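You operate a simulated robot arm through the tools that you are given. There is no shell and no other tool.

The job below is to be done with a simulated robot arm. You get a single attempt, and the scene is never put back.

## Task
Tighten the copper screw under the clear lid with the red screwdriver.
Fine: stand the screwdriver back in its hole, shut the lid again and leave the other screws alone.

The check looks at the end state, three seconds after you hand in, the way a careful person would. Anything else that was tipped, shoved, dropped, spilled or broken makes it a failure. A push-on lid holds only when it is set on centred and level and pressed home; a screw cap is set on level and turned clockwise until tight.

## Robot
A 7-joint arm with a two-finger gripper, fixed in place. Base frame: the origin is on the floor under the middle of its stand, x ahead of it, y to its left, z up; the work surface is at about z = 810. Lengths are in mm, angles in rad, forces in N, time in s.
With the tool pointing down near the work surface it reaches from about 340 to 720 mm from the base axis. Its first joint turns from -1.152 to 1.152 rad. Payload 2.45 kg.
The tool frame sits at the grasp point between the pads (the TCP): z along the fingers, y along the line on which they close. The tips reach 26 mm beyond it. The gripper opens to 96 mm; its body begins 69 mm behind the TCP.
Orientation is that of the tool frame in the base frame, as a unit quaternion [x, y, z, w]. With the fingers straight down and closing along the base's y, the tool's x points along the base's -x, its y along +y and its z along -z.

## Interface
- The arm moves only by the tool servo_tool. Its argument "rows" is one flat list of numbers, 7 for each row, row after row: the shift along the tool's x, y, z in mm, then the turn, a rotation vector about the tool's x, y, z in rad, then the opening, from 0 (shut) to 1 (fully open). In form: [x, y, z, wx, wy, wz, fingers, x, y, z, wx, wy, wz, fingers, ...]. A call has 1 to 20 rows; each row shifts and turns the commanded pose from where the row before left it, along the tool's axes as they then stand. Rows are played at 5 a second. More than 50 mm and 0.15 rad between two rows, or a gripper value outside its range, and nothing of the call is played. Where a pose cannot be reached the arm comes as near as it can. A force on the tool above 40 N (or 10 N above the force at the start of the call, whichever is more), or a blocked arm, ends the call early, and 0.2 s more pass. The fingers move at their own pace (about 50 mm/s each) and stop on an object; they squeeze with about 20 N. The grip force told is the motor's: it shows also when the fingers shut on nothing. Time passes only in rows, and 0.2 s behind the last, so rows that do not move let the fingers close. The reply holds the time, the measured pose of the TCP, the force on the tool along the base axes, the opening and the grip force, in the units named above and with some noise, with the torque about the TCP (base axes, N m) and any sound that the robot's microphone picked up.
- Cameras (640 x 400 px; columns grow to the right, rows downward): "scene" is fixed at [185.3, -411.3, 1426.2]; the picture's right is [0.53, -0.85, 0.00], its down [-0.48, -0.31, -0.82] and it looks along [0.69, 0.44, -0.57] (base axes); focal length 313 px, centre (320, 200). "wrist" rides on the gripper at [82, 3, -98] in the tool frame; the picture's right is [-0.04, 1.00, 0.00], its down [-0.73, -0.03, -0.68] and it looks along [-0.68, -0.03, 0.73] (tool axes); focal length 256 px, centre (320, 200). There is no depth. A picture from a camera that has moved, and an enlarged one, comes with that camera's place and axes in the base frame and with its lens.
- snapshot(camera): a new picture of that camera. It takes no simulated time.
- zoom(camera, box): a new picture of the part [left, top, right, bottom] of that camera's present view, enlarged. It takes no simulated time.
- sign_off(): hands the job in; it is judged then, once.

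Places have to be worked out from the pictures, the camera data and where the tool is seen. Open the gripper and draw the arm clear of the work before you hand the job in, unless the task says otherwise.

The tools are called after "Request:" as a command line: name --argument value ..., lists and objects as JSON in quotes. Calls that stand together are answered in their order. servo_tool: Moves the arm, as the interface text tells. Its arguments: {"type":"object","properties":{"rows":{"type":"array","items":{"type":"number"}}},"required":["rows"]} The other tools are called the same way: snapshot (camera) takes a picture; zoom (camera, box) takes an enlarged picture of a part of a camera's view; sign_off () hands the job in.

At the start:

```text
clock: 0.0
ee_pos: [476.9, 0.0, 1166.3]
ee_rot: [0.0, 1.0, 0.0, 0.0]
contact_force: [-0.1, -0.1, -0.8]
ft_torque: [0.01, 0.02, 0.01]
grip_width: 95.8
grip_force: 0.1
```

scene: 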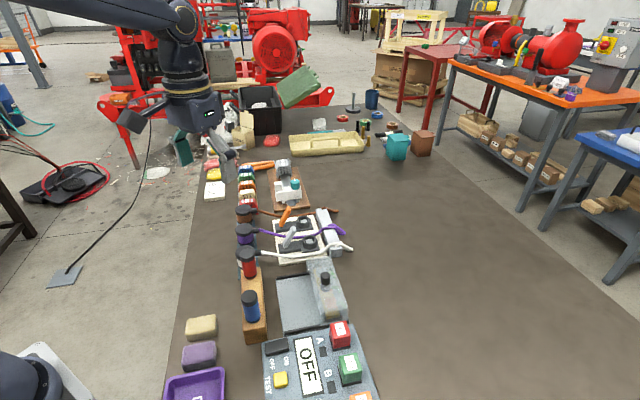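
wrist: 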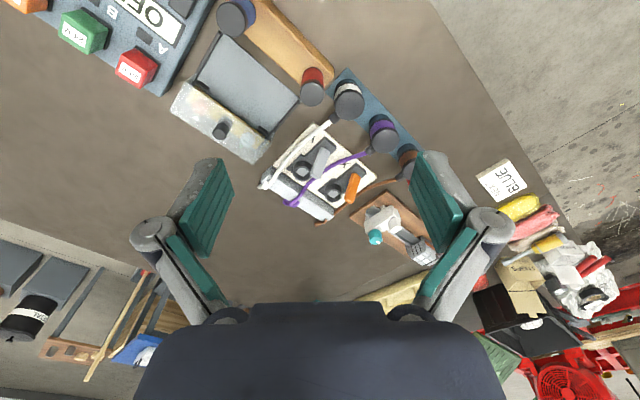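

I start by looking closer at the bench: the red-handled screwdriver, the box with the lid and the terminal areas.

Request:
zoom --camera "scene" --box '[220, 180, 380, 280]'

Request:
zoom --camera "scene" --box '[220, 240, 400, 352]'

Request:
zoom --camera "wrist" --box '[160, 0, 480, 200]'

Request:
zoom --camera "wrist" --box '[240, 100, 460, 280]'

```text
4.00 times, centred on (300, 230) of scene
camera zoom: at [185.3, -411.3, 1426.2], right [0.53, -0.85, 0.0], down [-0.48, -0.31, -0.82], along [0.69, 0.44, -0.57], focal length 1252 px, centre (400, 80)
```

zoom: 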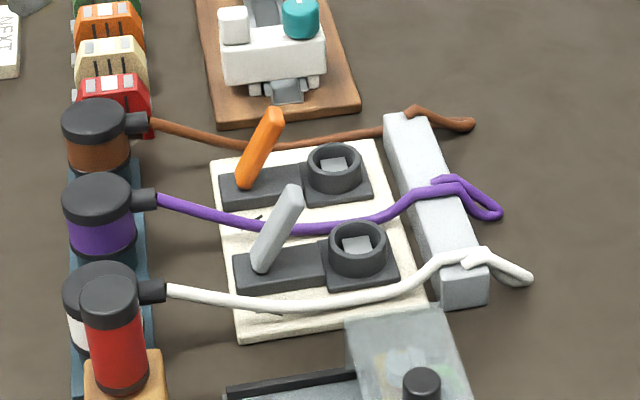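

```text
3.56 times, centred on (310, 296) of scene
camera zoom: at [185.3, -411.3, 1426.2], right [0.53, -0.85, 0.0], down [-0.48, -0.31, -0.82], along [0.69, 0.44, -0.57], focal length 1113 px, centre (356, -141)
```

zoom: 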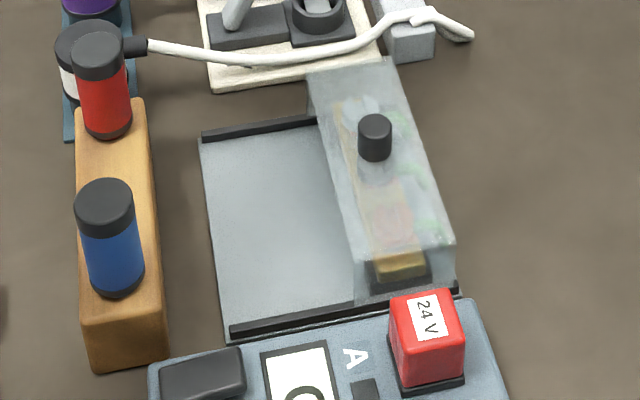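

```text
2.00 times, centred on (320, 100) of wrist
camera zoom: at [394.5, 3.8, 1266.6], right [0.04, 1.0, 0.0], down [0.73, -0.03, 0.68], along [0.68, -0.03, -0.73], focal length 512 px, centre (320, 400)
```

zoom: 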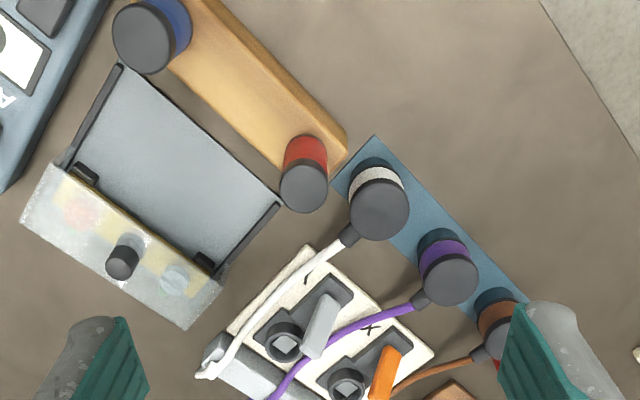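

```text
2.22 times, centred on (350, 190) of wrist
camera zoom: at [394.5, 3.8, 1266.6], right [0.04, 1.0, 0.0], down [0.73, -0.03, 0.68], along [0.68, -0.03, -0.73], focal length 569 px, centre (253, 222)
```

zoom: 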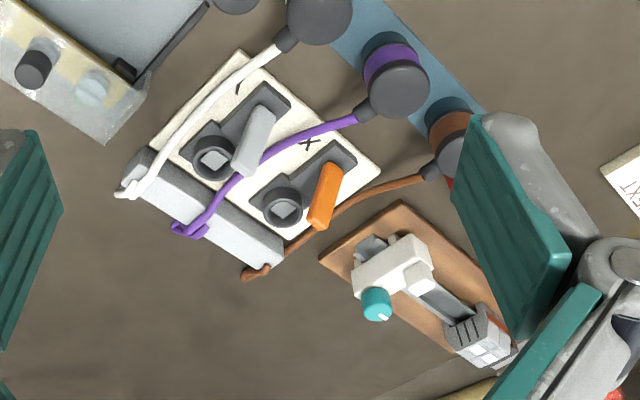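

The objects stand in a 45° row: I triangulate the red driver's cap at about (517,-12,939) and the lid knob at about (590,-168,888). I move above the lid area and turn the tool 45° to get a closer view of the lid mechanism.

Request:
servo_tool --rows '[-13, -25, 26, 0, 0, 0, 1, -13, -25, 26, 0, 0, 0, 1, -13, -25, 26, 0, 0, 0, 1, -14, -25, 28, 0, 0, 0, 1, 0, 0, 0, 0, 0, 0.131, 1, 0, 0, 0, 0, 0, 0.131, 1, 0, 0, 0, 0, 0, 0.131, 1, 0, 0, 0, 0, 0, 0.131, 1, 0, 0, 0, 0, 0, 0.131, 1, 0, 0, 0, 0, 0, 0.131, 1, 0, 0, 0, 0, 0, 0, 1]'

Request:
snapshot --camera "wrist"

Request:
snapshot --camera "scene"

```text
clock: 2.4
ee_pos: [529.6, -100.7, 1060.7]
ee_rot: [0.385, 0.923, -0.001, 0.0]
contact_force: [-0.1, -0.4, 0.3]
ft_torque: [0.0, 0.02, -0.01]
grip_width: 95.8
grip_force: 0.1
```

```text
taken
camera wrist: at [473.6, -39.4, 1160.3], right [0.74, 0.68, 0.0], down [0.5, -0.54, 0.68], along [0.46, -0.5, -0.73], focal length 256 px, centre (320, 200)
```

wrist: 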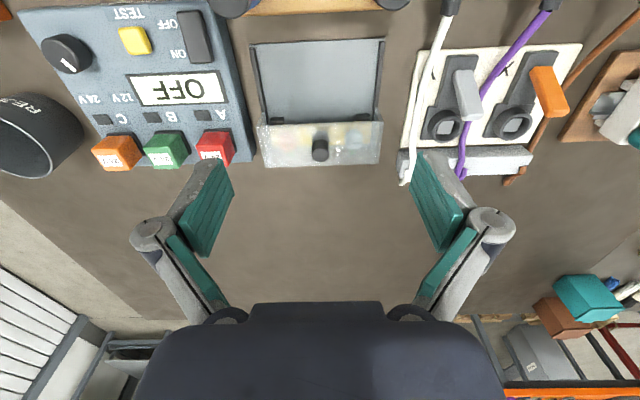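

```text
taken
```

scene: 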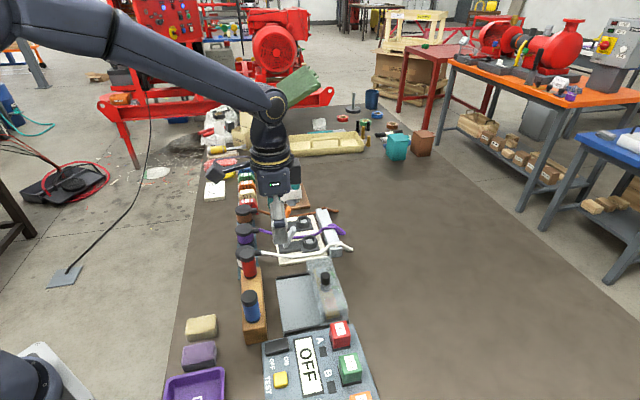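

Request:
zoom --camera "wrist" --box '[230, 20, 410, 180]'

Request:
zoom --camera "scene" --box '[265, 250, 360, 340]'

```text
2.50 times, centred on (320, 100) of wrist
camera zoom: at [473.6, -39.4, 1160.3], right [0.74, 0.68, 0.0], down [0.5, -0.54, 0.68], along [0.46, -0.5, -0.73], focal length 640 px, centre (320, 450)
```

zoom: 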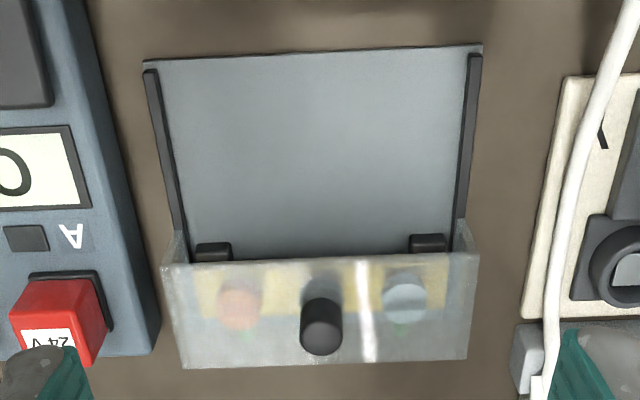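

```text
4.44 times, centred on (312, 295) of scene
camera zoom: at [185.3, -411.3, 1426.2], right [0.53, -0.85, 0.0], down [-0.48, -0.31, -0.82], along [0.69, 0.44, -0.57], focal length 1391 px, centre (353, -222)
```

zoom: 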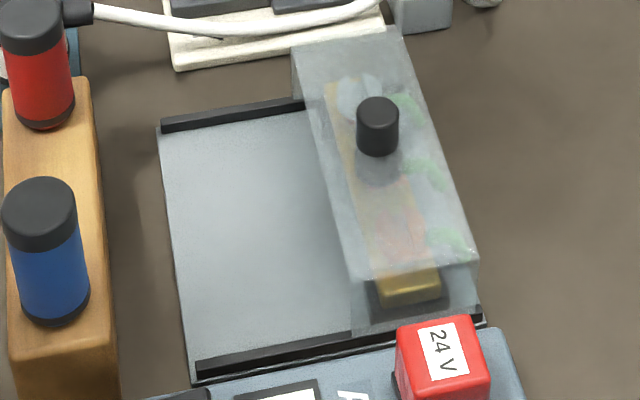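

The lid is a clear channel (top at z≈868, spans p1≈222–378 along the 45° row, 507–570 across) sitting on two rails that run towards the driver block, with a knob about 21 mm wide on top; it looks like it slides along the rails. Next I view the red driver and its block from closer up.

Request:
servo_tool --rows '[35, 13, 10, 0, 0, 0, 1, 35, 13, 10, 0, 0, 0, 1, 35, 13, 15, 0, 0, 0, 1, 35, 14, 15, 0, 0, 0, 1, 0, 0, 0, 0, 0, 0, 1]'

Request:
snapshot --camera "wrist"

Request:
zoom --camera "scene" --box '[215, 200, 315, 350]'

```text
clock: 3.6
ee_pos: [469.6, 36.8, 1009.1]
ee_rot: [0.384, 0.923, 0.0, 0.0]
contact_force: [-0.7, 0.7, -0.4]
ft_torque: [0.0, -0.02, 0.01]
grip_width: 96.1
grip_force: 0.0
```

```text
taken
camera wrist: at [413.4, 96.5, 1109.5], right [0.74, 0.68, 0.0], down [0.5, -0.54, 0.68], along [0.46, -0.5, -0.73], focal length 256 px, centre (320, 200)
```

wrist: 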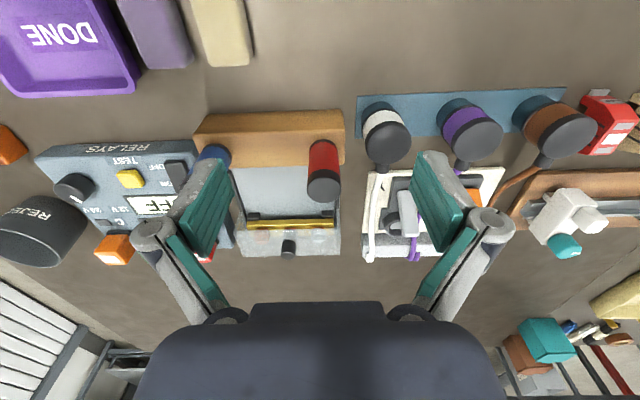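

```text
2.67 times, centred on (265, 275) of scene
camera zoom: at [185.3, -411.3, 1426.2], right [0.53, -0.85, 0.0], down [-0.48, -0.31, -0.82], along [0.69, 0.44, -0.57], focal length 835 px, centre (467, 0)
```

zoom: 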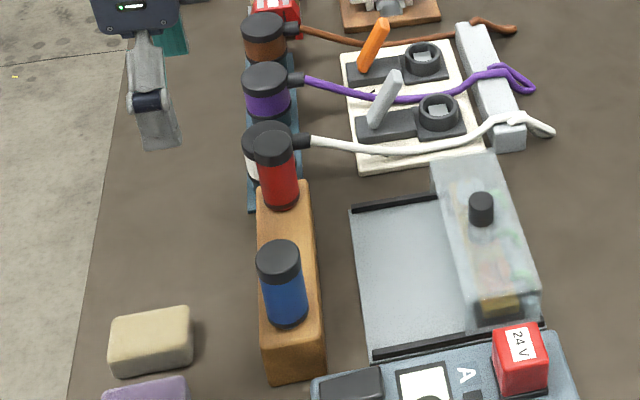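

The red driver and the open front of the lid are visible; I enlarge these parts.

Request:
zoom --camera "wrist" --box '[180, 90, 420, 270]'

Request:
zoom --camera "wrist" --box '[230, 190, 350, 270]'

```text
2.22 times, centred on (300, 180) of wrist
camera zoom: at [413.4, 96.5, 1109.5], right [0.74, 0.68, 0.0], down [0.5, -0.54, 0.68], along [0.46, -0.5, -0.73], focal length 569 px, centre (364, 244)
```

zoom: 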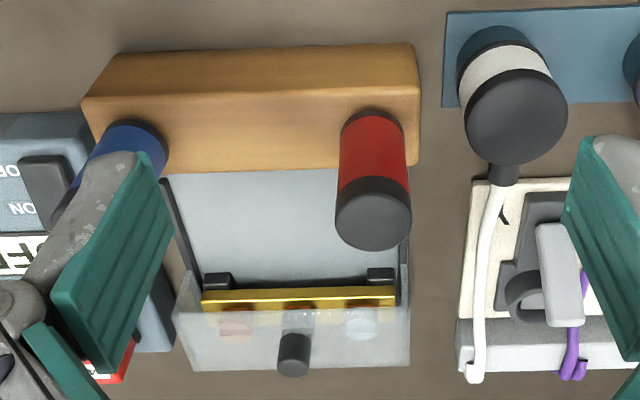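

```text
5.00 times, centred on (290, 230) of wrist
camera zoom: at [413.4, 96.5, 1109.5], right [0.74, 0.68, 0.0], down [0.5, -0.54, 0.68], along [0.46, -0.5, -0.73], focal length 1280 px, centre (470, 50)
```

zoom: 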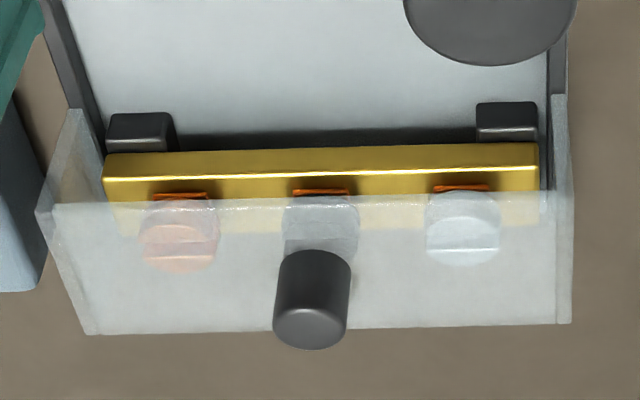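

The lid is open on the side facing the drivers (a sliding channel), with the copper screw at its left (−p1) end and two steel screws beside it. I triangulate the knob top at (592.5,-167,891); I go above it with a half-open gripper and check.

Request:
servo_tool --rows '[-38.5, -9.5, 0, 0, 0, 0, 0.5, -38.5, -9.5, 0, 0, 0, 0, 0.5, -38.5, -9.5, 0, 0, 0, 0, 0.5, -38.5, -9.5, 0, 0, 0, 0, 0.5, -38.5, -9.5, 0, 0, 0, 0, 0.5, -38.5, -9.5, 0, 0, 0, 0, 0.5, 0, 0, 30, 0, 0, 0, 0.5, 0, 0, 30, 0, 0, 0, 0.5, 0, 0, 9, 0, 0, 0, 0.5, 0, 0, 0, 0, 0, 0, 0.5]'

Request:
snapshot --camera "wrist"

Request:
zoom --camera "scene" --box '[240, 200, 400, 340]'

```text
clock: 5.8
ee_pos: [593.4, -168.6, 941.8]
ee_rot: [0.382, 0.924, 0.0, 0.0]
contact_force: [-0.2, 0.8, -0.8]
ft_torque: [0.02, 0.0, 0.01]
grip_width: 47.9
grip_force: 0.1
```

```text
taken
camera wrist: at [537.3, -109.4, 1041.2], right [0.74, 0.68, 0.0], down [0.5, -0.54, 0.68], along [0.46, -0.5, -0.73], focal length 256 px, centre (320, 200)
```

wrist: 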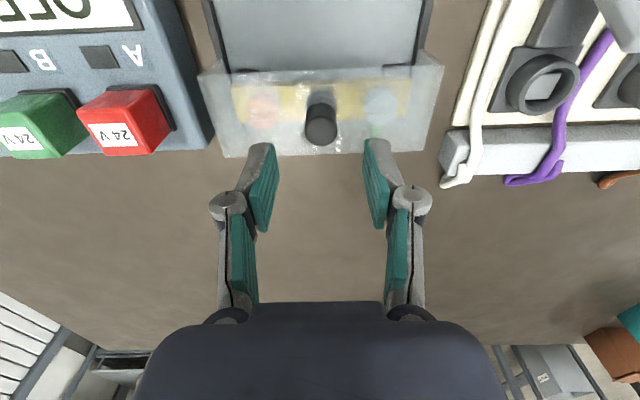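

```text
2.86 times, centred on (320, 270) of scene
camera zoom: at [185.3, -411.3, 1426.2], right [0.53, -0.85, 0.0], down [-0.48, -0.31, -0.82], along [0.69, 0.44, -0.57], focal length 894 px, centre (320, 0)
```

zoom: 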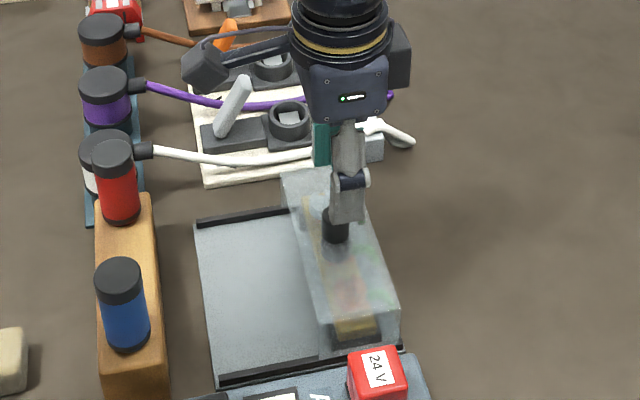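

The knob sits directly under the grasp point (within about 2 mm). I lower to TCP z≈899 (tips just above the lid top) and close on the knob.

Request:
servo_tool --rows '[0, 0, 20, 0, 0, 0, 0.5, 0, 0, 15, 0, 0, 0, 0.5, 0, 0, 8, 0, 0, 0, 0.5, 0, 0, 0, 0, 0, 0, 0.15, 0, 0, 0, 0, 0, 0, 0.0, 0, 0, 0, 0, 0, 0, 0.0, 0, 0, 0, 0, 0, 0, 0.0]'

Request:
snapshot --camera "wrist"

```text
clock: 7.4
ee_pos: [591.0, -166.6, 899.0]
ee_rot: [0.382, 0.924, 0.0, 0.0]
contact_force: [3.9, 4.3, -4.3]
ft_torque: [-0.05, -0.24, 0.01]
grip_width: 20.8
grip_force: 45.5
```

```text
taken
camera wrist: at [535.4, -106.6, 998.5], right [0.74, 0.68, 0.0], down [0.5, -0.54, 0.68], along [0.46, -0.5, -0.73], focal length 256 px, centre (320, 200)
```

wrist: 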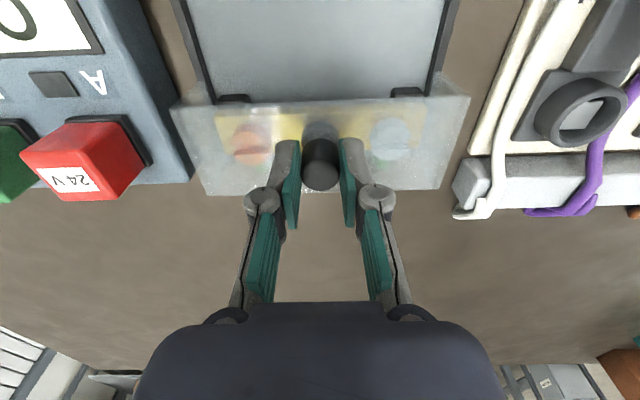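

The knob is held (20.8 mm). I slide the lid slowly towards the drivers (tool +x) and watch the force.

Request:
servo_tool --rows '[4, 0, 0, 0, 0, 0, 0, 6, 0, 0, 0, 0, 0, 0, 8, 0, 0, 0, 0, 0, 0, 0, 0, 0, 0, 0, 0, 0]'

Request:
snapshot --camera "wrist"

Request:
zoom --camera "scene" --box '[240, 200, 400, 340]'

```text
clock: 8.4
ee_pos: [579.4, -154.4, 899.3]
ee_rot: [0.384, 0.923, 0.001, 0.0]
contact_force: [3.4, 3.5, -4.6]
ft_torque: [-0.09, -0.17, 0.0]
grip_width: 20.6
grip_force: 45.1
```

```text
taken
camera wrist: at [522.8, -93.6, 998.5], right [0.74, 0.68, 0.0], down [0.5, -0.54, 0.68], along [0.46, -0.5, -0.73], focal length 256 px, centre (320, 200)
```

wrist: 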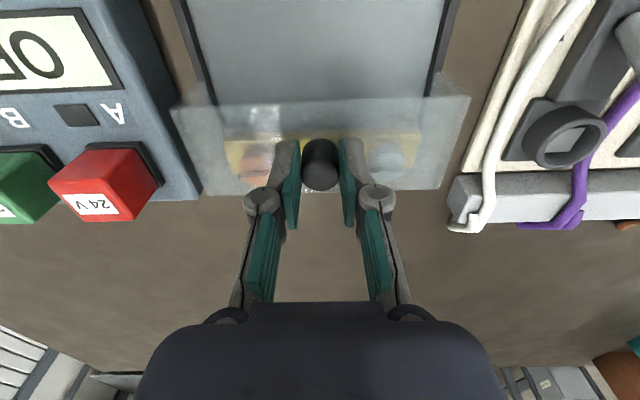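

```text
2.86 times, centred on (320, 270) of scene
camera zoom: at [185.4, -411.3, 1426.2], right [0.53, -0.85, 0.0], down [-0.48, -0.31, -0.82], along [0.69, 0.44, -0.57], focal length 894 px, centre (320, 0)
```

zoom: 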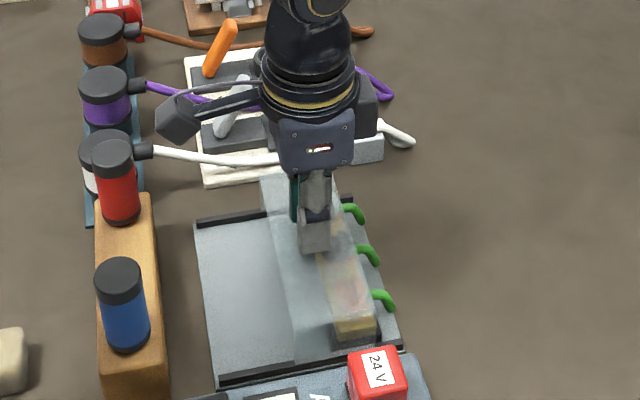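

The lid slides smoothly on its rails (green wires appear behind it). I carry on sliding towards the end of the plate.

Request:
servo_tool --rows '[8, 0, 0, 0, 0, 0, 0, 8, 0, 0, 0, 0, 0, 0, 8, 0, 0, 0, 0, 0, 0, 8, 0, 0, 0, 0, 0, 0, 8, 0, 0, 0, 0, 0, 0, 6, 0, 0, 0, 0, 0, 0, 0, 0, 0, 0, 0, 0, 0]'

Request:
snapshot --camera "wrist"

Request:
zoom --camera "scene" --box '[240, 200, 400, 340]'

```text
clock: 10.0
ee_pos: [545.6, -121.1, 899.7]
ee_rot: [0.383, 0.924, 0.0, -0.001]
contact_force: [6.8, 7.2, -16.7]
ft_torque: [0.19, -0.14, 0.04]
grip_width: 20.7
grip_force: 45.4
```

```text
taken
camera wrist: at [489.5, -60.7, 998.6], right [0.74, 0.68, 0.0], down [0.5, -0.54, 0.68], along [0.46, -0.5, -0.73], focal length 256 px, centre (320, 200)
```

wrist: 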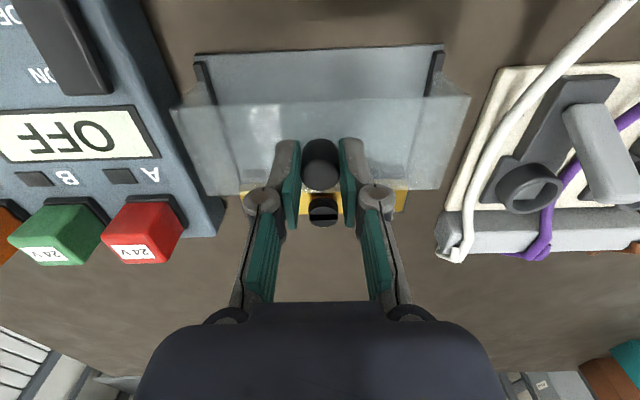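

```text
2.86 times, centred on (320, 270) of scene
camera zoom: at [185.8, -411.2, 1426.1], right [0.53, -0.85, 0.0], down [-0.48, -0.31, -0.82], along [0.69, 0.44, -0.57], focal length 894 px, centre (320, 0)
```

zoom: 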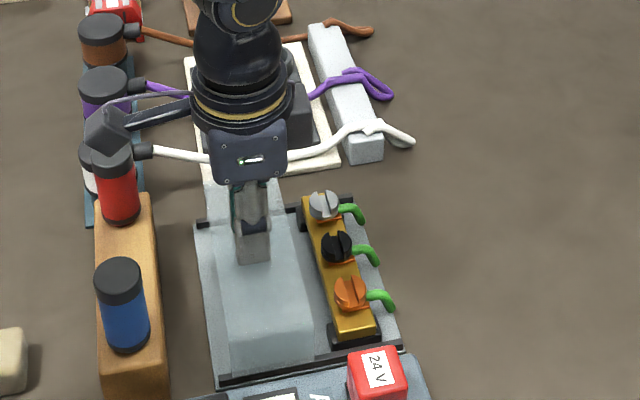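

The lid is now 64 mm back and all three screws are exposed: copper at the near end, black in the middle, steel at the far end. I release the knob and rise straight up.

Request:
servo_tool --rows '[0, 0, 0, 0, 0, 0, 0.2, 0, 0, 0, 0, 0, 0, 0.45, 0, 0, 0, 0, 0, 0, 0.45, 0, 0, -20, 0, 0, 0, 0.45, 0, 0, -40, 0, 0, 0, 0.45, 0, 0, -40, 0, 0, 0, 0.45, 0, 0, 0, 0, 0, 0, 0.45]'

Request:
snapshot --camera "wrist"

Request:
zoom --camera "scene" --box '[240, 200, 400, 340]'

```text
clock: 11.6
ee_pos: [546.8, -123.5, 1002.6]
ee_rot: [0.384, 0.923, 0.0, 0.0]
contact_force: [-0.2, -0.5, -0.1]
ft_torque: [-0.02, -0.01, 0.01]
grip_width: 43.2
grip_force: 0.1
```

```text
taken
camera wrist: at [491.4, -62.3, 1102.4], right [0.74, 0.68, 0.0], down [0.5, -0.54, 0.68], along [0.46, -0.5, -0.73], focal length 256 px, centre (320, 200)
```

wrist: 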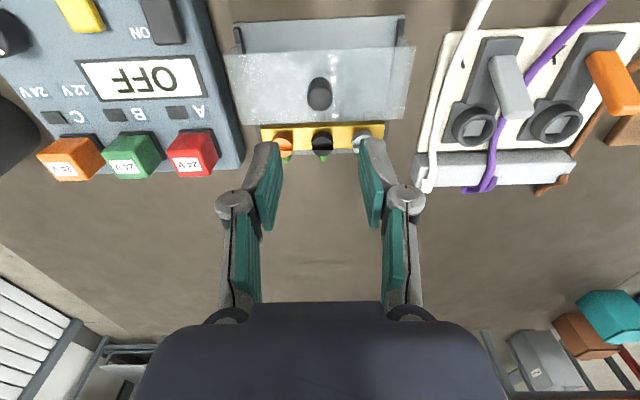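

```text
2.86 times, centred on (320, 270) of scene
camera zoom: at [185.3, -411.3, 1426.2], right [0.53, -0.85, 0.0], down [-0.48, -0.31, -0.82], along [0.69, 0.44, -0.57], focal length 894 px, centre (320, 0)
```

zoom: 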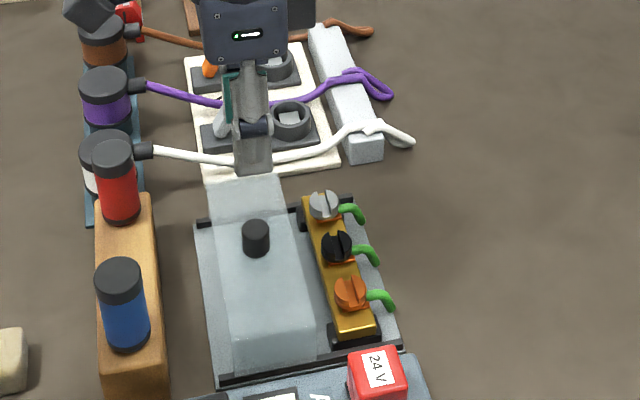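

The lid stays open. Now I look closely at the screws in both views.

Request:
zoom --camera "scene" --box '[308, 260, 348, 325]'

Request:
zoom --camera "wrist" --box '[240, 100, 400, 200]'

Request:
zoom --camera "scene" --box '[225, 235, 305, 345]'

```text
6.15 times, centred on (328, 292) of scene
camera zoom: at [185.3, -411.3, 1426.2], right [0.53, -0.85, 0.0], down [-0.48, -0.31, -0.82], along [0.69, 0.44, -0.57], focal length 1926 px, centre (271, -369)
```

zoom: 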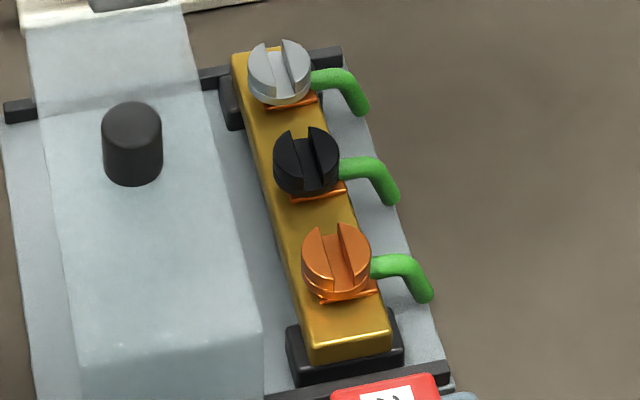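

```text
4.00 times, centred on (320, 150) of wrist
camera zoom: at [491.4, -62.3, 1102.4], right [0.74, 0.68, 0.0], down [0.5, -0.54, 0.68], along [0.46, -0.5, -0.73], focal length 1024 px, centre (320, 400)
```

zoom: 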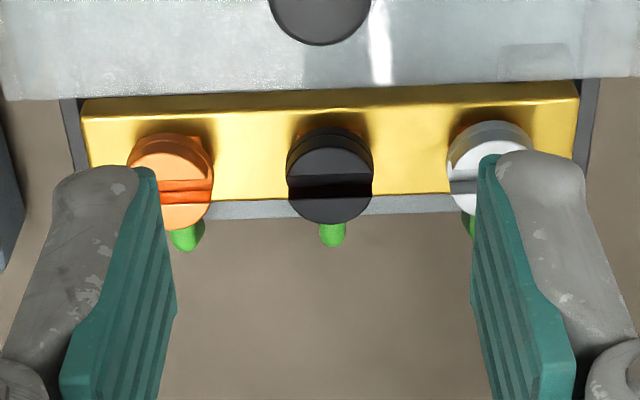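

```text
3.64 times, centred on (265, 290) of scene
camera zoom: at [185.3, -411.3, 1426.2], right [0.53, -0.85, 0.0], down [-0.48, -0.31, -0.82], along [0.69, 0.44, -0.57], focal length 1138 px, centre (520, -127)
```

zoom: 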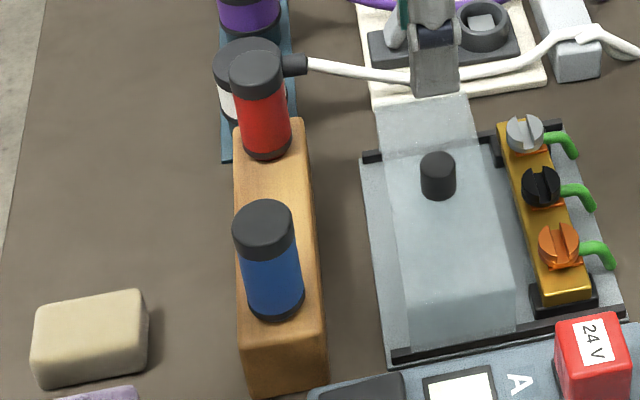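

All three slots run along the row direction; the copper head top is at about (564.5,-197,857), 40 mm from the black one. I now turn the tool −90° (fingers then close across the driver block, clear of the white post) and move above the red driver with the gripper open.

Request:
servo_tool --rows '[0, 0, 0, 0, 0, -0.131, 0.6, 0, 0, 0, 0, 0, -0.131, 0.6, 0, 0, 0, 0, 0, -0.131, 0.6, 0, 0, 0, 0, 0, -0.131, 0.6, 0, 0, 0, 0, 0, -0.131, 0.6, 0, 0, 0, 0, 0, -0.131, 0.6, 0, 0, 0, 0, 0, -0.131, 0.6, 0, 0, 0, 0, 0, -0.131, 0.6, 0, 0, 0, 0, 0, -0.131, 0.6, 0, 0, 0, 0, 0, -0.131, 0.6, 0, 0, 0, 0, 0, -0.131, 0.6, 0, 0, 0, 0, 0, -0.13, 0.6, -14.5, 25, 0, 0, 0, 0, 0.6, -14.5, 25, 0, 0, 0, 0, 0.6, -14.5, 25, 0, 0, 0, 0, 0.6, -14.5, 25, 0, 0, 0, 0, 0.6, 0, 0, 0, 0, 0, 0, 0.6]'

Request:
snapshot --camera "wrist"

Request:
snapshot --camera "scene"

```text
clock: 15.2
ee_pos: [514.3, -9.5, 999.6]
ee_rot: [-0.383, 0.924, 0.0, 0.0]
contact_force: [0.2, -0.4, -1.1]
ft_torque: [0.01, -0.01, -0.02]
grip_width: 57.8
grip_force: 0.1
```

```text
taken
camera wrist: at [453.8, -64.1, 1099.2], right [-0.68, 0.73, 0.0], down [0.54, 0.5, 0.68], along [0.5, 0.46, -0.73], focal length 256 px, centre (320, 200)
```

wrist: 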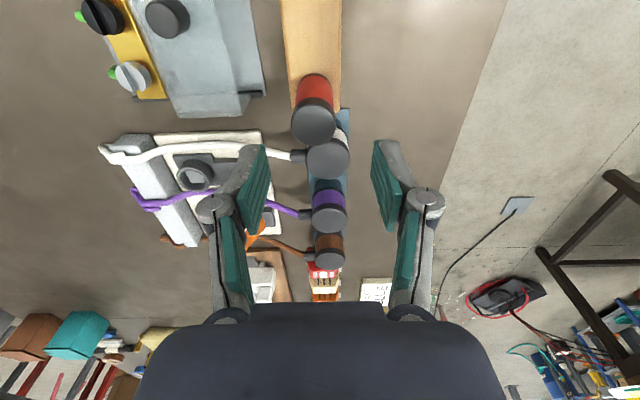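

```text
taken
```

scene: 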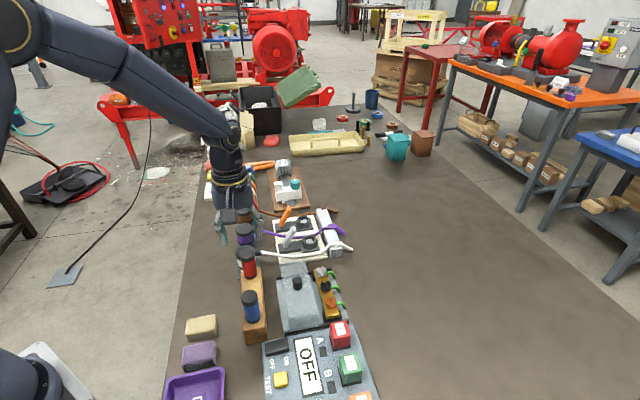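

Zooming on the red driver's cap to refine its place under the gripper.

Request:
zoom --camera "wrist" --box '[260, 50, 380, 170]'

Request:
zoom --camera "scene" --box '[215, 200, 285, 300]'

```text
3.33 times, centred on (320, 110) of wrist
camera zoom: at [453.8, -64.1, 1099.2], right [-0.68, 0.73, 0.0], down [0.54, 0.5, 0.68], along [0.5, 0.46, -0.73], focal length 853 px, centre (320, 500)
```

zoom: 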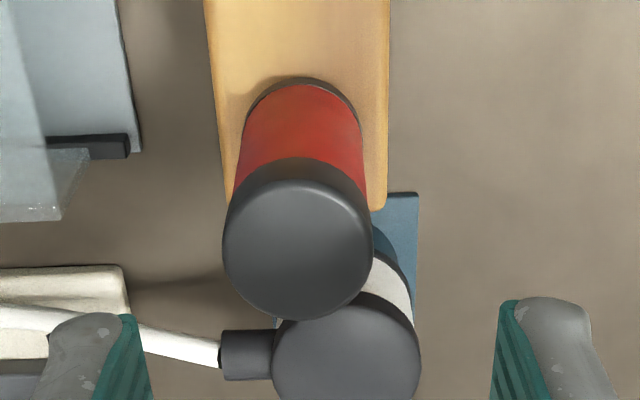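

```text
4.00 times, centred on (250, 250) of scene
camera zoom: at [185.3, -411.3, 1426.2], right [0.53, -0.85, 0.0], down [-0.48, -0.31, -0.82], along [0.69, 0.44, -0.57], focal length 1252 px, centre (600, 0)
```

zoom: 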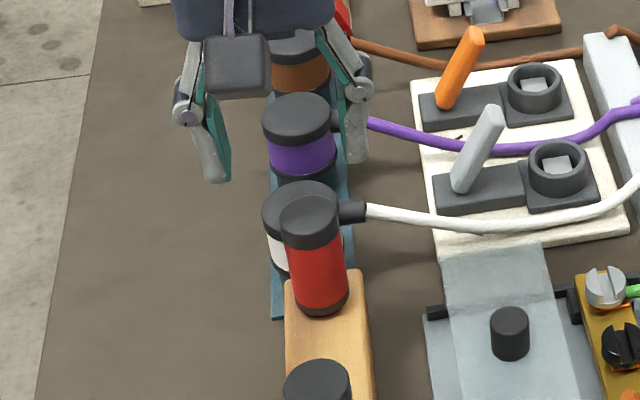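

The driver's cap is about 4 mm towards +p2 from the grasp point. I correct for that, open a bit more and lower to just above the cap to check again.

Request:
servo_tool --rows '[1.6, -3.8, 10, 0, 0, 0, 0.68, 0, 0, 12, 0, 0, 0, 0.68, 0, 0, 10, 0, 0, 0, 0.68, 0, 0, 0, 0, 0, 0, 0.68]'

Request:
zoom --camera "wrist" --box '[200, 50, 440, 250]'

Request:
zoom --camera "scene" --box '[215, 200, 285, 300]'

```text
clock: 16.2
ee_pos: [516.9, -15.5, 967.9]
ee_rot: [-0.383, 0.924, -0.001, 0.0]
contact_force: [-1.2, 0.1, -0.8]
ft_torque: [0.0, 0.01, -0.02]
grip_width: 65.1
grip_force: 0.1
```

```text
2.00 times, centred on (320, 150) of wrist
camera zoom: at [456.6, -69.2, 1066.8], right [-0.68, 0.73, 0.0], down [0.54, 0.5, 0.68], along [0.5, 0.46, -0.73], focal length 512 px, centre (320, 300)
```

zoom: 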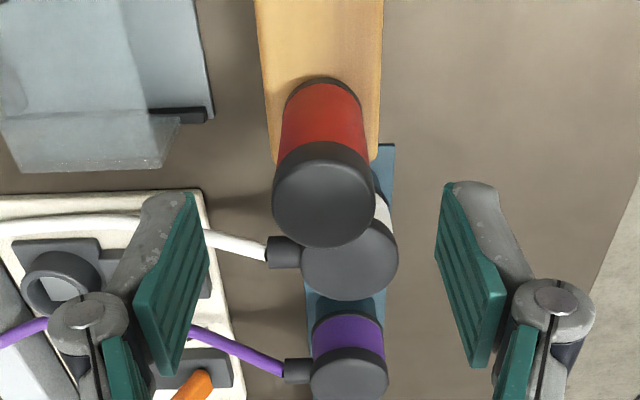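

```text
4.00 times, centred on (250, 250) of scene
camera zoom: at [185.3, -411.3, 1426.2], right [0.53, -0.85, 0.0], down [-0.48, -0.31, -0.82], along [0.69, 0.44, -0.57], focal length 1252 px, centre (600, 0)
```

zoom: 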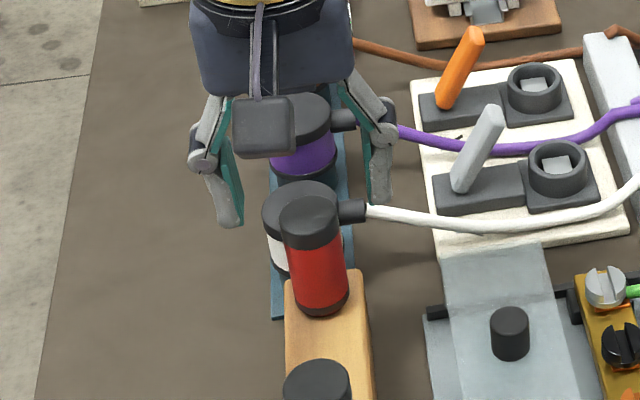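

The driver is centred between the fingers laterally. I descend so the pads cover the middle of the red handle, then close.

Request:
servo_tool --rows '[1, 0, 20, 0, 0, 0, 0.68, 1, 0, 18, 0, 0, 0, 0.68, 0, 0, 15, 0, 0, 0, 0.68, 0, 0, 8, 0, 0, 0, 0.68, 0, 0, 0, 0, 0, 0, 0.68]'

Request:
zoom --camera "wrist" --box '[200, 50, 440, 250]'

Request:
zoom --camera "scene" --box '[215, 200, 285, 300]'

```text
clock: 17.4
ee_pos: [517.0, -16.3, 904.3]
ee_rot: [-0.383, 0.924, 0.001, 0.0]
contact_force: [-0.7, 0.2, -0.4]
ft_torque: [0.04, -0.01, 0.0]
grip_width: 65.2
grip_force: 0.1
```

```text
2.00 times, centred on (320, 150) of wrist
camera zoom: at [456.5, -71.2, 1005.3], right [-0.68, 0.73, 0.0], down [0.54, 0.5, 0.68], along [0.5, 0.46, -0.73], focal length 512 px, centre (320, 300)
```

zoom: 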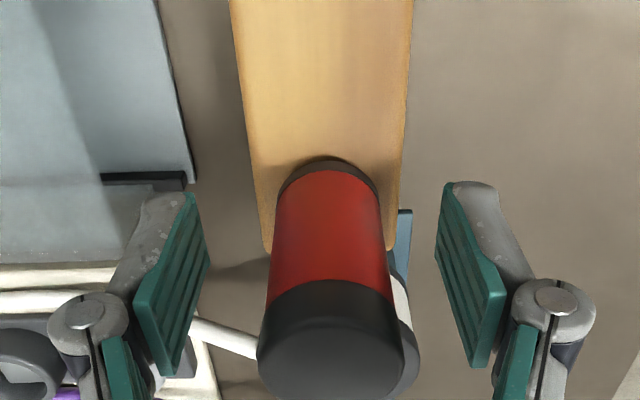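

```text
4.00 times, centred on (250, 250) of scene
camera zoom: at [185.3, -411.3, 1426.2], right [0.53, -0.85, 0.0], down [-0.48, -0.31, -0.82], along [0.69, 0.44, -0.57], focal length 1252 px, centre (600, 0)
```

zoom: 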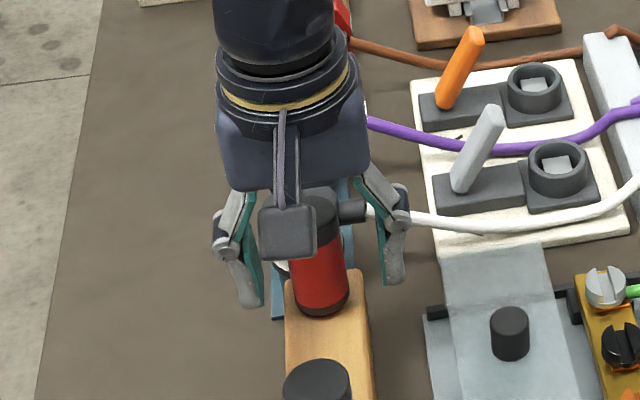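

The handle is centred between the pads; I close on it.

Request:
servo_tool --rows '[0, 0, 0, 0, 0, 0, 0.4, 0, 0, 0, 0, 0, 0, 0.3, 0, 0, 0, 0, 0, 0, 0.0, 0, 0, 0, 0, 0, 0, 0.0, 0, 0, 0, 0, 0, 0, 0.0]'

Request:
zoom --camera "wrist" --box '[200, 50, 440, 250]'

```text
clock: 18.6
ee_pos: [516.7, -16.1, 906.0]
ee_rot: [-0.382, 0.924, 0.0, 0.0]
contact_force: [-0.4, 0.4, 0.0]
ft_torque: [-0.01, 0.0, -0.02]
grip_width: 26.1
grip_force: 20.1
```

```text
2.00 times, centred on (320, 150) of wrist
camera zoom: at [456.3, -71.1, 1005.4], right [-0.68, 0.73, 0.0], down [0.54, 0.5, 0.68], along [0.5, 0.46, -0.73], focal length 512 px, centre (320, 300)
```

zoom: 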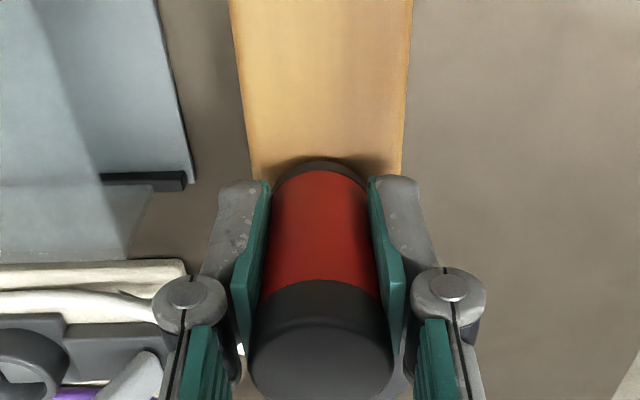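

The handle is gripped (26.1 mm wide, 20 N). I lift straight up out of the hole.

Request:
servo_tool --rows '[0, 0, -10, 0, 0, 0, 0, 0, 0, -15, 0, 0, 0, 0, 0, 0, -20, 0, 0, 0, 0, 0, 0, -20, 0, 0, 0, 0, 0, 0, -20, 0, 0, 0, 0, 0, 0, 0, 0, 0, 0, 0]'

Request:
snapshot --camera "wrist"

Request:
zoom --camera "scene" --box '[195, 180, 315, 300]'

```text
clock: 20.0
ee_pos: [516.1, -16.0, 988.8]
ee_rot: [-0.382, 0.924, 0.0, 0.0]
contact_force: [-0.1, -0.6, -1.2]
ft_torque: [0.0, 0.0, 0.01]
grip_width: 26.3
grip_force: 20.0
```

```text
taken
camera wrist: at [455.5, -70.4, 1089.1], right [-0.68, 0.73, 0.0], down [0.54, 0.5, 0.68], along [0.5, 0.46, -0.73], focal length 256 px, centre (320, 200)
```

wrist: 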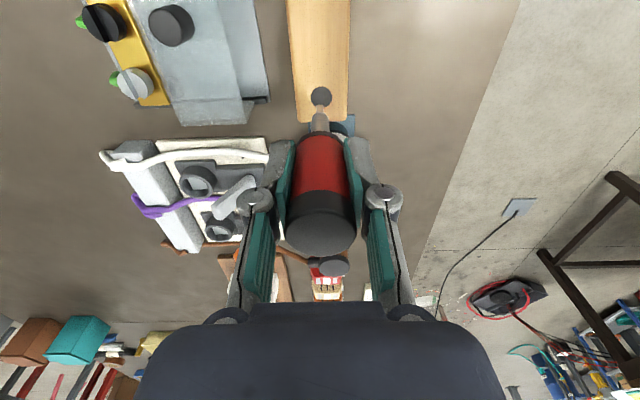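

```text
3.33 times, centred on (255, 240) of scene
camera zoom: at [185.3, -411.3, 1426.2], right [0.53, -0.85, 0.0], down [-0.48, -0.31, -0.82], along [0.69, 0.44, -0.57], focal length 1043 px, centre (537, 67)
```

zoom: 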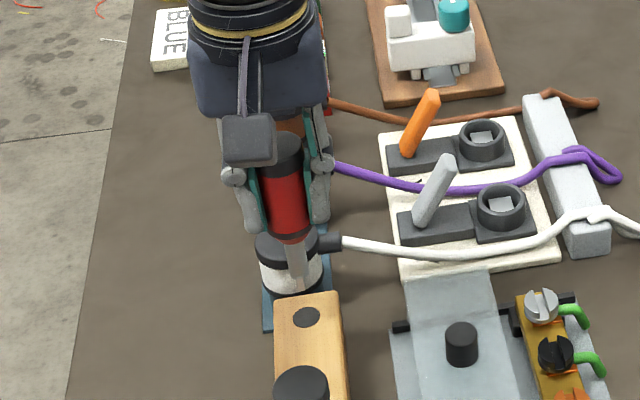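

The driver is out: a flat steel shaft. I zoom in on the blade from both cameras.

Request:
zoom --camera "wrist" --box '[270, 70, 370, 150]'

Request:
zoom --camera "scene" --box '[230, 230, 275, 285]'

```text
5.00 times, centred on (320, 110) of wrist
camera zoom: at [455.5, -70.4, 1089.1], right [-0.68, 0.73, 0.0], down [0.54, 0.5, 0.68], along [0.5, 0.46, -0.73], focal length 1280 px, centre (320, 650)
```

zoom: 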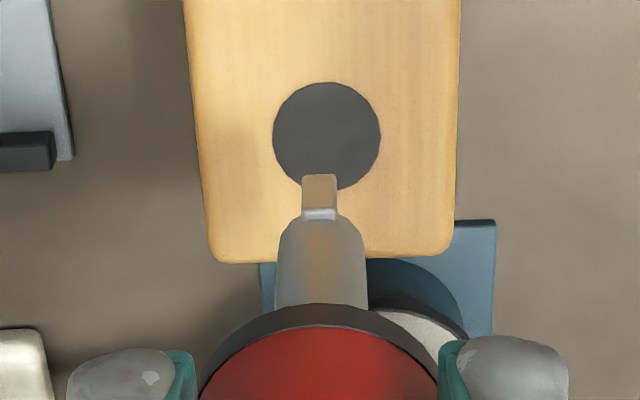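

```text
7.27 times, centred on (252, 258) of scene
camera zoom: at [185.3, -411.3, 1426.2], right [0.53, -0.85, 0.0], down [-0.48, -0.31, -0.82], along [0.69, 0.44, -0.57], focal length 2276 px, centre (811, -218)
```

zoom: 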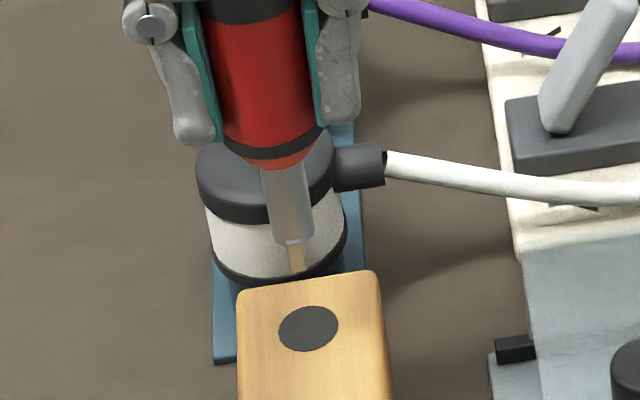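

Request:
zoom --camera "scene" --box '[243, 250, 263, 270]'

Request:
zoom --camera "wrist" --box '[305, 95, 335, 125]'

```text
16.00 times, centred on (253, 260) of scene
camera zoom: at [185.3, -411.3, 1426.2], right [0.53, -0.85, 0.0], down [-0.48, -0.31, -0.82], along [0.69, 0.44, -0.57], focal length 5008 px, centre (1392, -760)
```

zoom: 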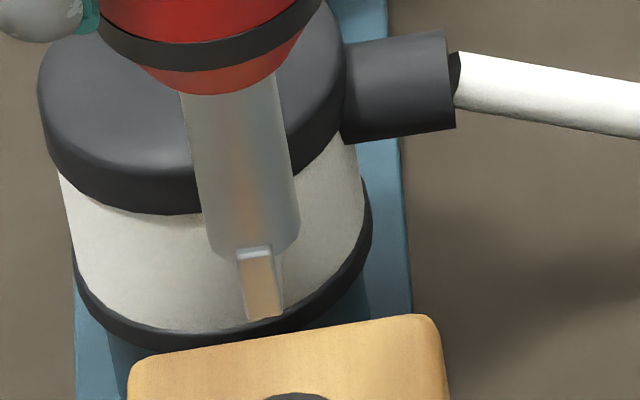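

```text
13.33 times, centred on (320, 110) of wrist
camera zoom: at [455.5, -70.4, 1089.1], right [-0.68, 0.73, 0.0], down [0.54, 0.5, 0.68], along [0.5, 0.46, -0.73], focal length 3413 px, centre (320, 1400)
```

zoom: 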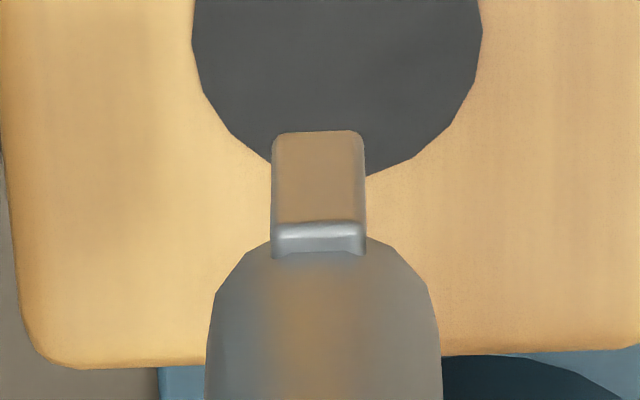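

The blade is thin across (≈5 mm) and lies along the row direction, the same as the copper slot, so I keep this yaw. I raise slightly and carry the driver over to above the copper screw, clear of the knob.

Request:
servo_tool --rows '[0, 0, -22, 0, 0, 0, 0, 18.7, -32.4, 0, 0, 0, 0, 0, 18.7, -32.4, 0, 0, 0, 0, 0, 18.7, -32.4, 0, 0, 0, 0, 0, 18.7, -32.4, 0, 0, 0, 0, 0, 18.7, -32.4, 0, 0, 0, 0, 0, 0, 0, 0, 0, 0, 0, 0]'

Request:
snapshot --camera "wrist"

Request:
snapshot --camera "scene"

```text
clock: 21.6
ee_pos: [566.7, -200.3, 1011.0]
ee_rot: [-0.383, 0.924, 0.0, 0.0]
contact_force: [-0.8, 0.6, -1.9]
ft_torque: [-0.04, 0.02, 0.01]
grip_width: 26.4
grip_force: 19.7
```

```text
taken
camera wrist: at [505.6, -254.9, 1110.7], right [-0.68, 0.73, 0.0], down [0.54, 0.5, 0.68], along [0.5, 0.46, -0.73], focal length 256 px, centre (320, 200)
```

wrist: 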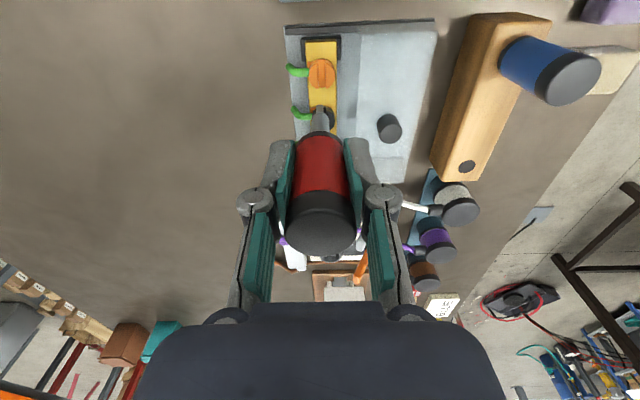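

```text
taken
```

scene: 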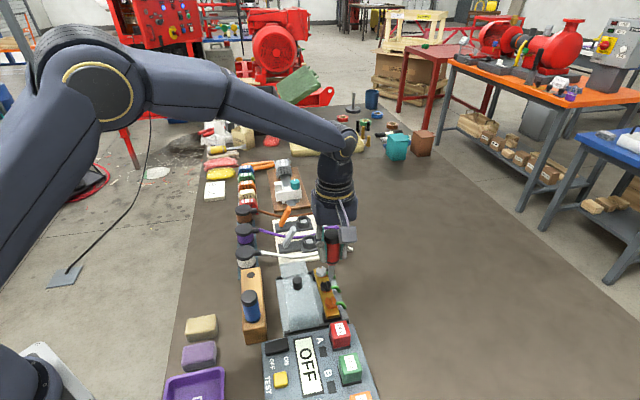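

Request:
zoom --camera "wrist" --box '[280, 30, 360, 140]'

Request:
zoom --camera "scene" --box '[295, 220, 375, 325]'

```text
3.64 times, centred on (320, 85) of wrist
camera zoom: at [505.6, -254.9, 1110.7], right [-0.68, 0.73, 0.0], down [0.54, 0.5, 0.68], along [0.5, 0.46, -0.73], focal length 931 px, centre (320, 618)
```

zoom: 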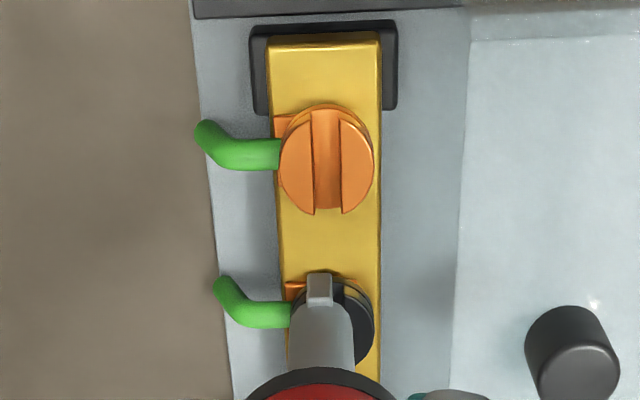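

```text
3.81 times, centred on (335, 272) of scene
camera zoom: at [185.3, -411.4, 1426.2], right [0.53, -0.85, 0.0], down [-0.48, -0.31, -0.82], along [0.69, 0.44, -0.57], focal length 1192 px, centre (263, -76)
```

zoom: 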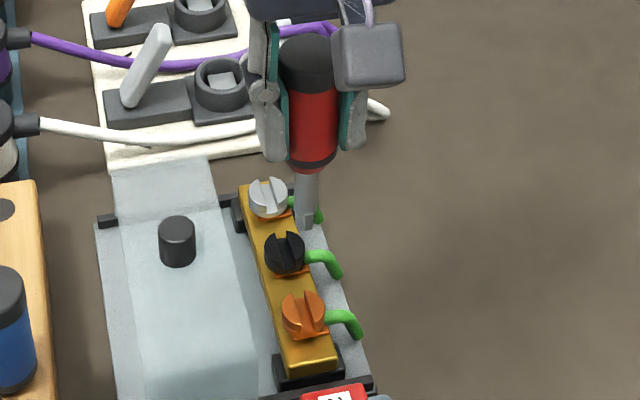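

The wrist view along the row shows the copper slot pointing along the row, about 7 mm wide versus a 5 mm blade. To find the driver axis offset from the tool axis, I take a precise scene zoom now, then turn the tool +90° at this height and compare.

Request:
zoom --camera "scene" --box '[315, 230, 365, 290]'

Request:
servo_tool --rows '[0, 0, 0, 0, 0, 0.131, 0, 0, 0, 0, 0, 0, 0.131, 0, 0, 0, 0, 0, 0, 0.131, 0, 0, 0, 0, 0, 0, 0.131, 0, 0, 0, 0, 0, 0, 0.131, 0, 0, 0, 0, 0, 0, 0.131, 0, 0, 0, 0, 0, 0, 0.131, 0, 0, 0, 0, 0, 0, 0.131, 0, 0, 0, 0, 0, 0, 0.131, 0, 0, 0, 0, 0, 0, 0.131, 0, 0, 0, 0, 0, 0, 0.131, 0, 0, 0, 0, 0, 0, 0.13, 0, 0, 0, 0, 0, 0, 0, 0, 0, 0, 0, 0, 0, 0, 0]'

Request:
zoom --camera "scene" --box '[315, 230, 365, 290]'

Request:
snapshot --camera "wrist"

Request:
zoom --camera "wrist" --box '[240, 40, 400, 160]'

```text
6.67 times, centred on (340, 260) of scene
camera zoom: at [185.3, -411.4, 1426.2], right [0.53, -0.85, 0.0], down [-0.48, -0.31, -0.82], along [0.69, 0.44, -0.57], focal length 2087 px, centre (187, -200)
```

zoom: 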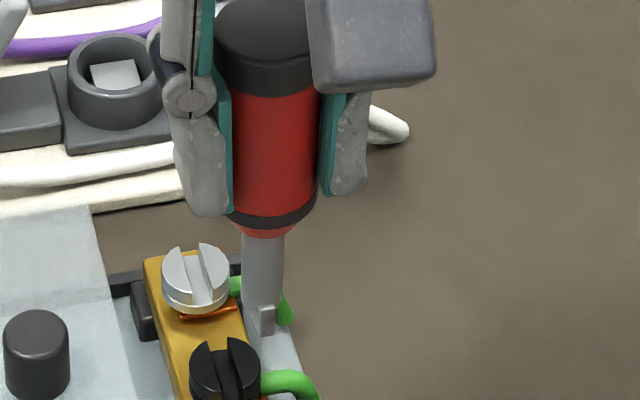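

```text
clock: 24.6
ee_pos: [564.9, -196.7, 1011.6]
ee_rot: [0.383, 0.924, 0.0, 0.0]
contact_force: [0.1, -0.1, 0.2]
ft_torque: [-0.01, -0.01, -0.04]
grip_width: 26.2
grip_force: 20.1
```

```text
6.67 times, centred on (340, 260) of scene
camera zoom: at [185.3, -411.3, 1426.2], right [0.53, -0.85, 0.0], down [-0.48, -0.31, -0.82], along [0.69, 0.44, -0.57], focal length 2087 px, centre (187, -200)
```

zoom: 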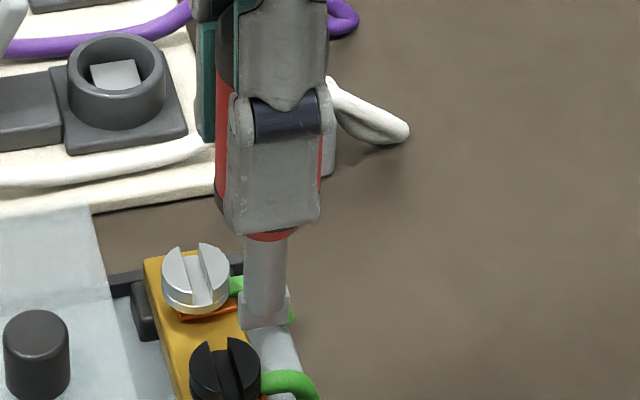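

```text
taken
camera wrist: at [508.4, -135.4, 1112.4], right [0.74, 0.68, 0.0], down [0.5, -0.54, 0.68], along [0.46, -0.5, -0.73], focal length 256 px, centre (320, 200)
```

wrist: 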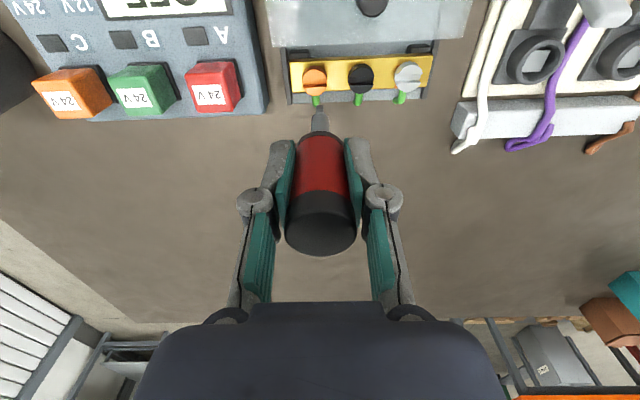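

```text
3.33 times, centred on (320, 100) of wrist
camera zoom: at [508.4, -135.4, 1112.4], right [0.74, 0.68, 0.0], down [0.5, -0.54, 0.68], along [0.46, -0.5, -0.73], focal length 853 px, centre (320, 533)
```

zoom: 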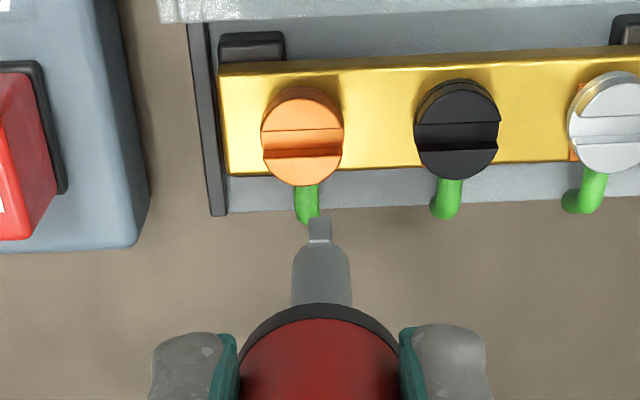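

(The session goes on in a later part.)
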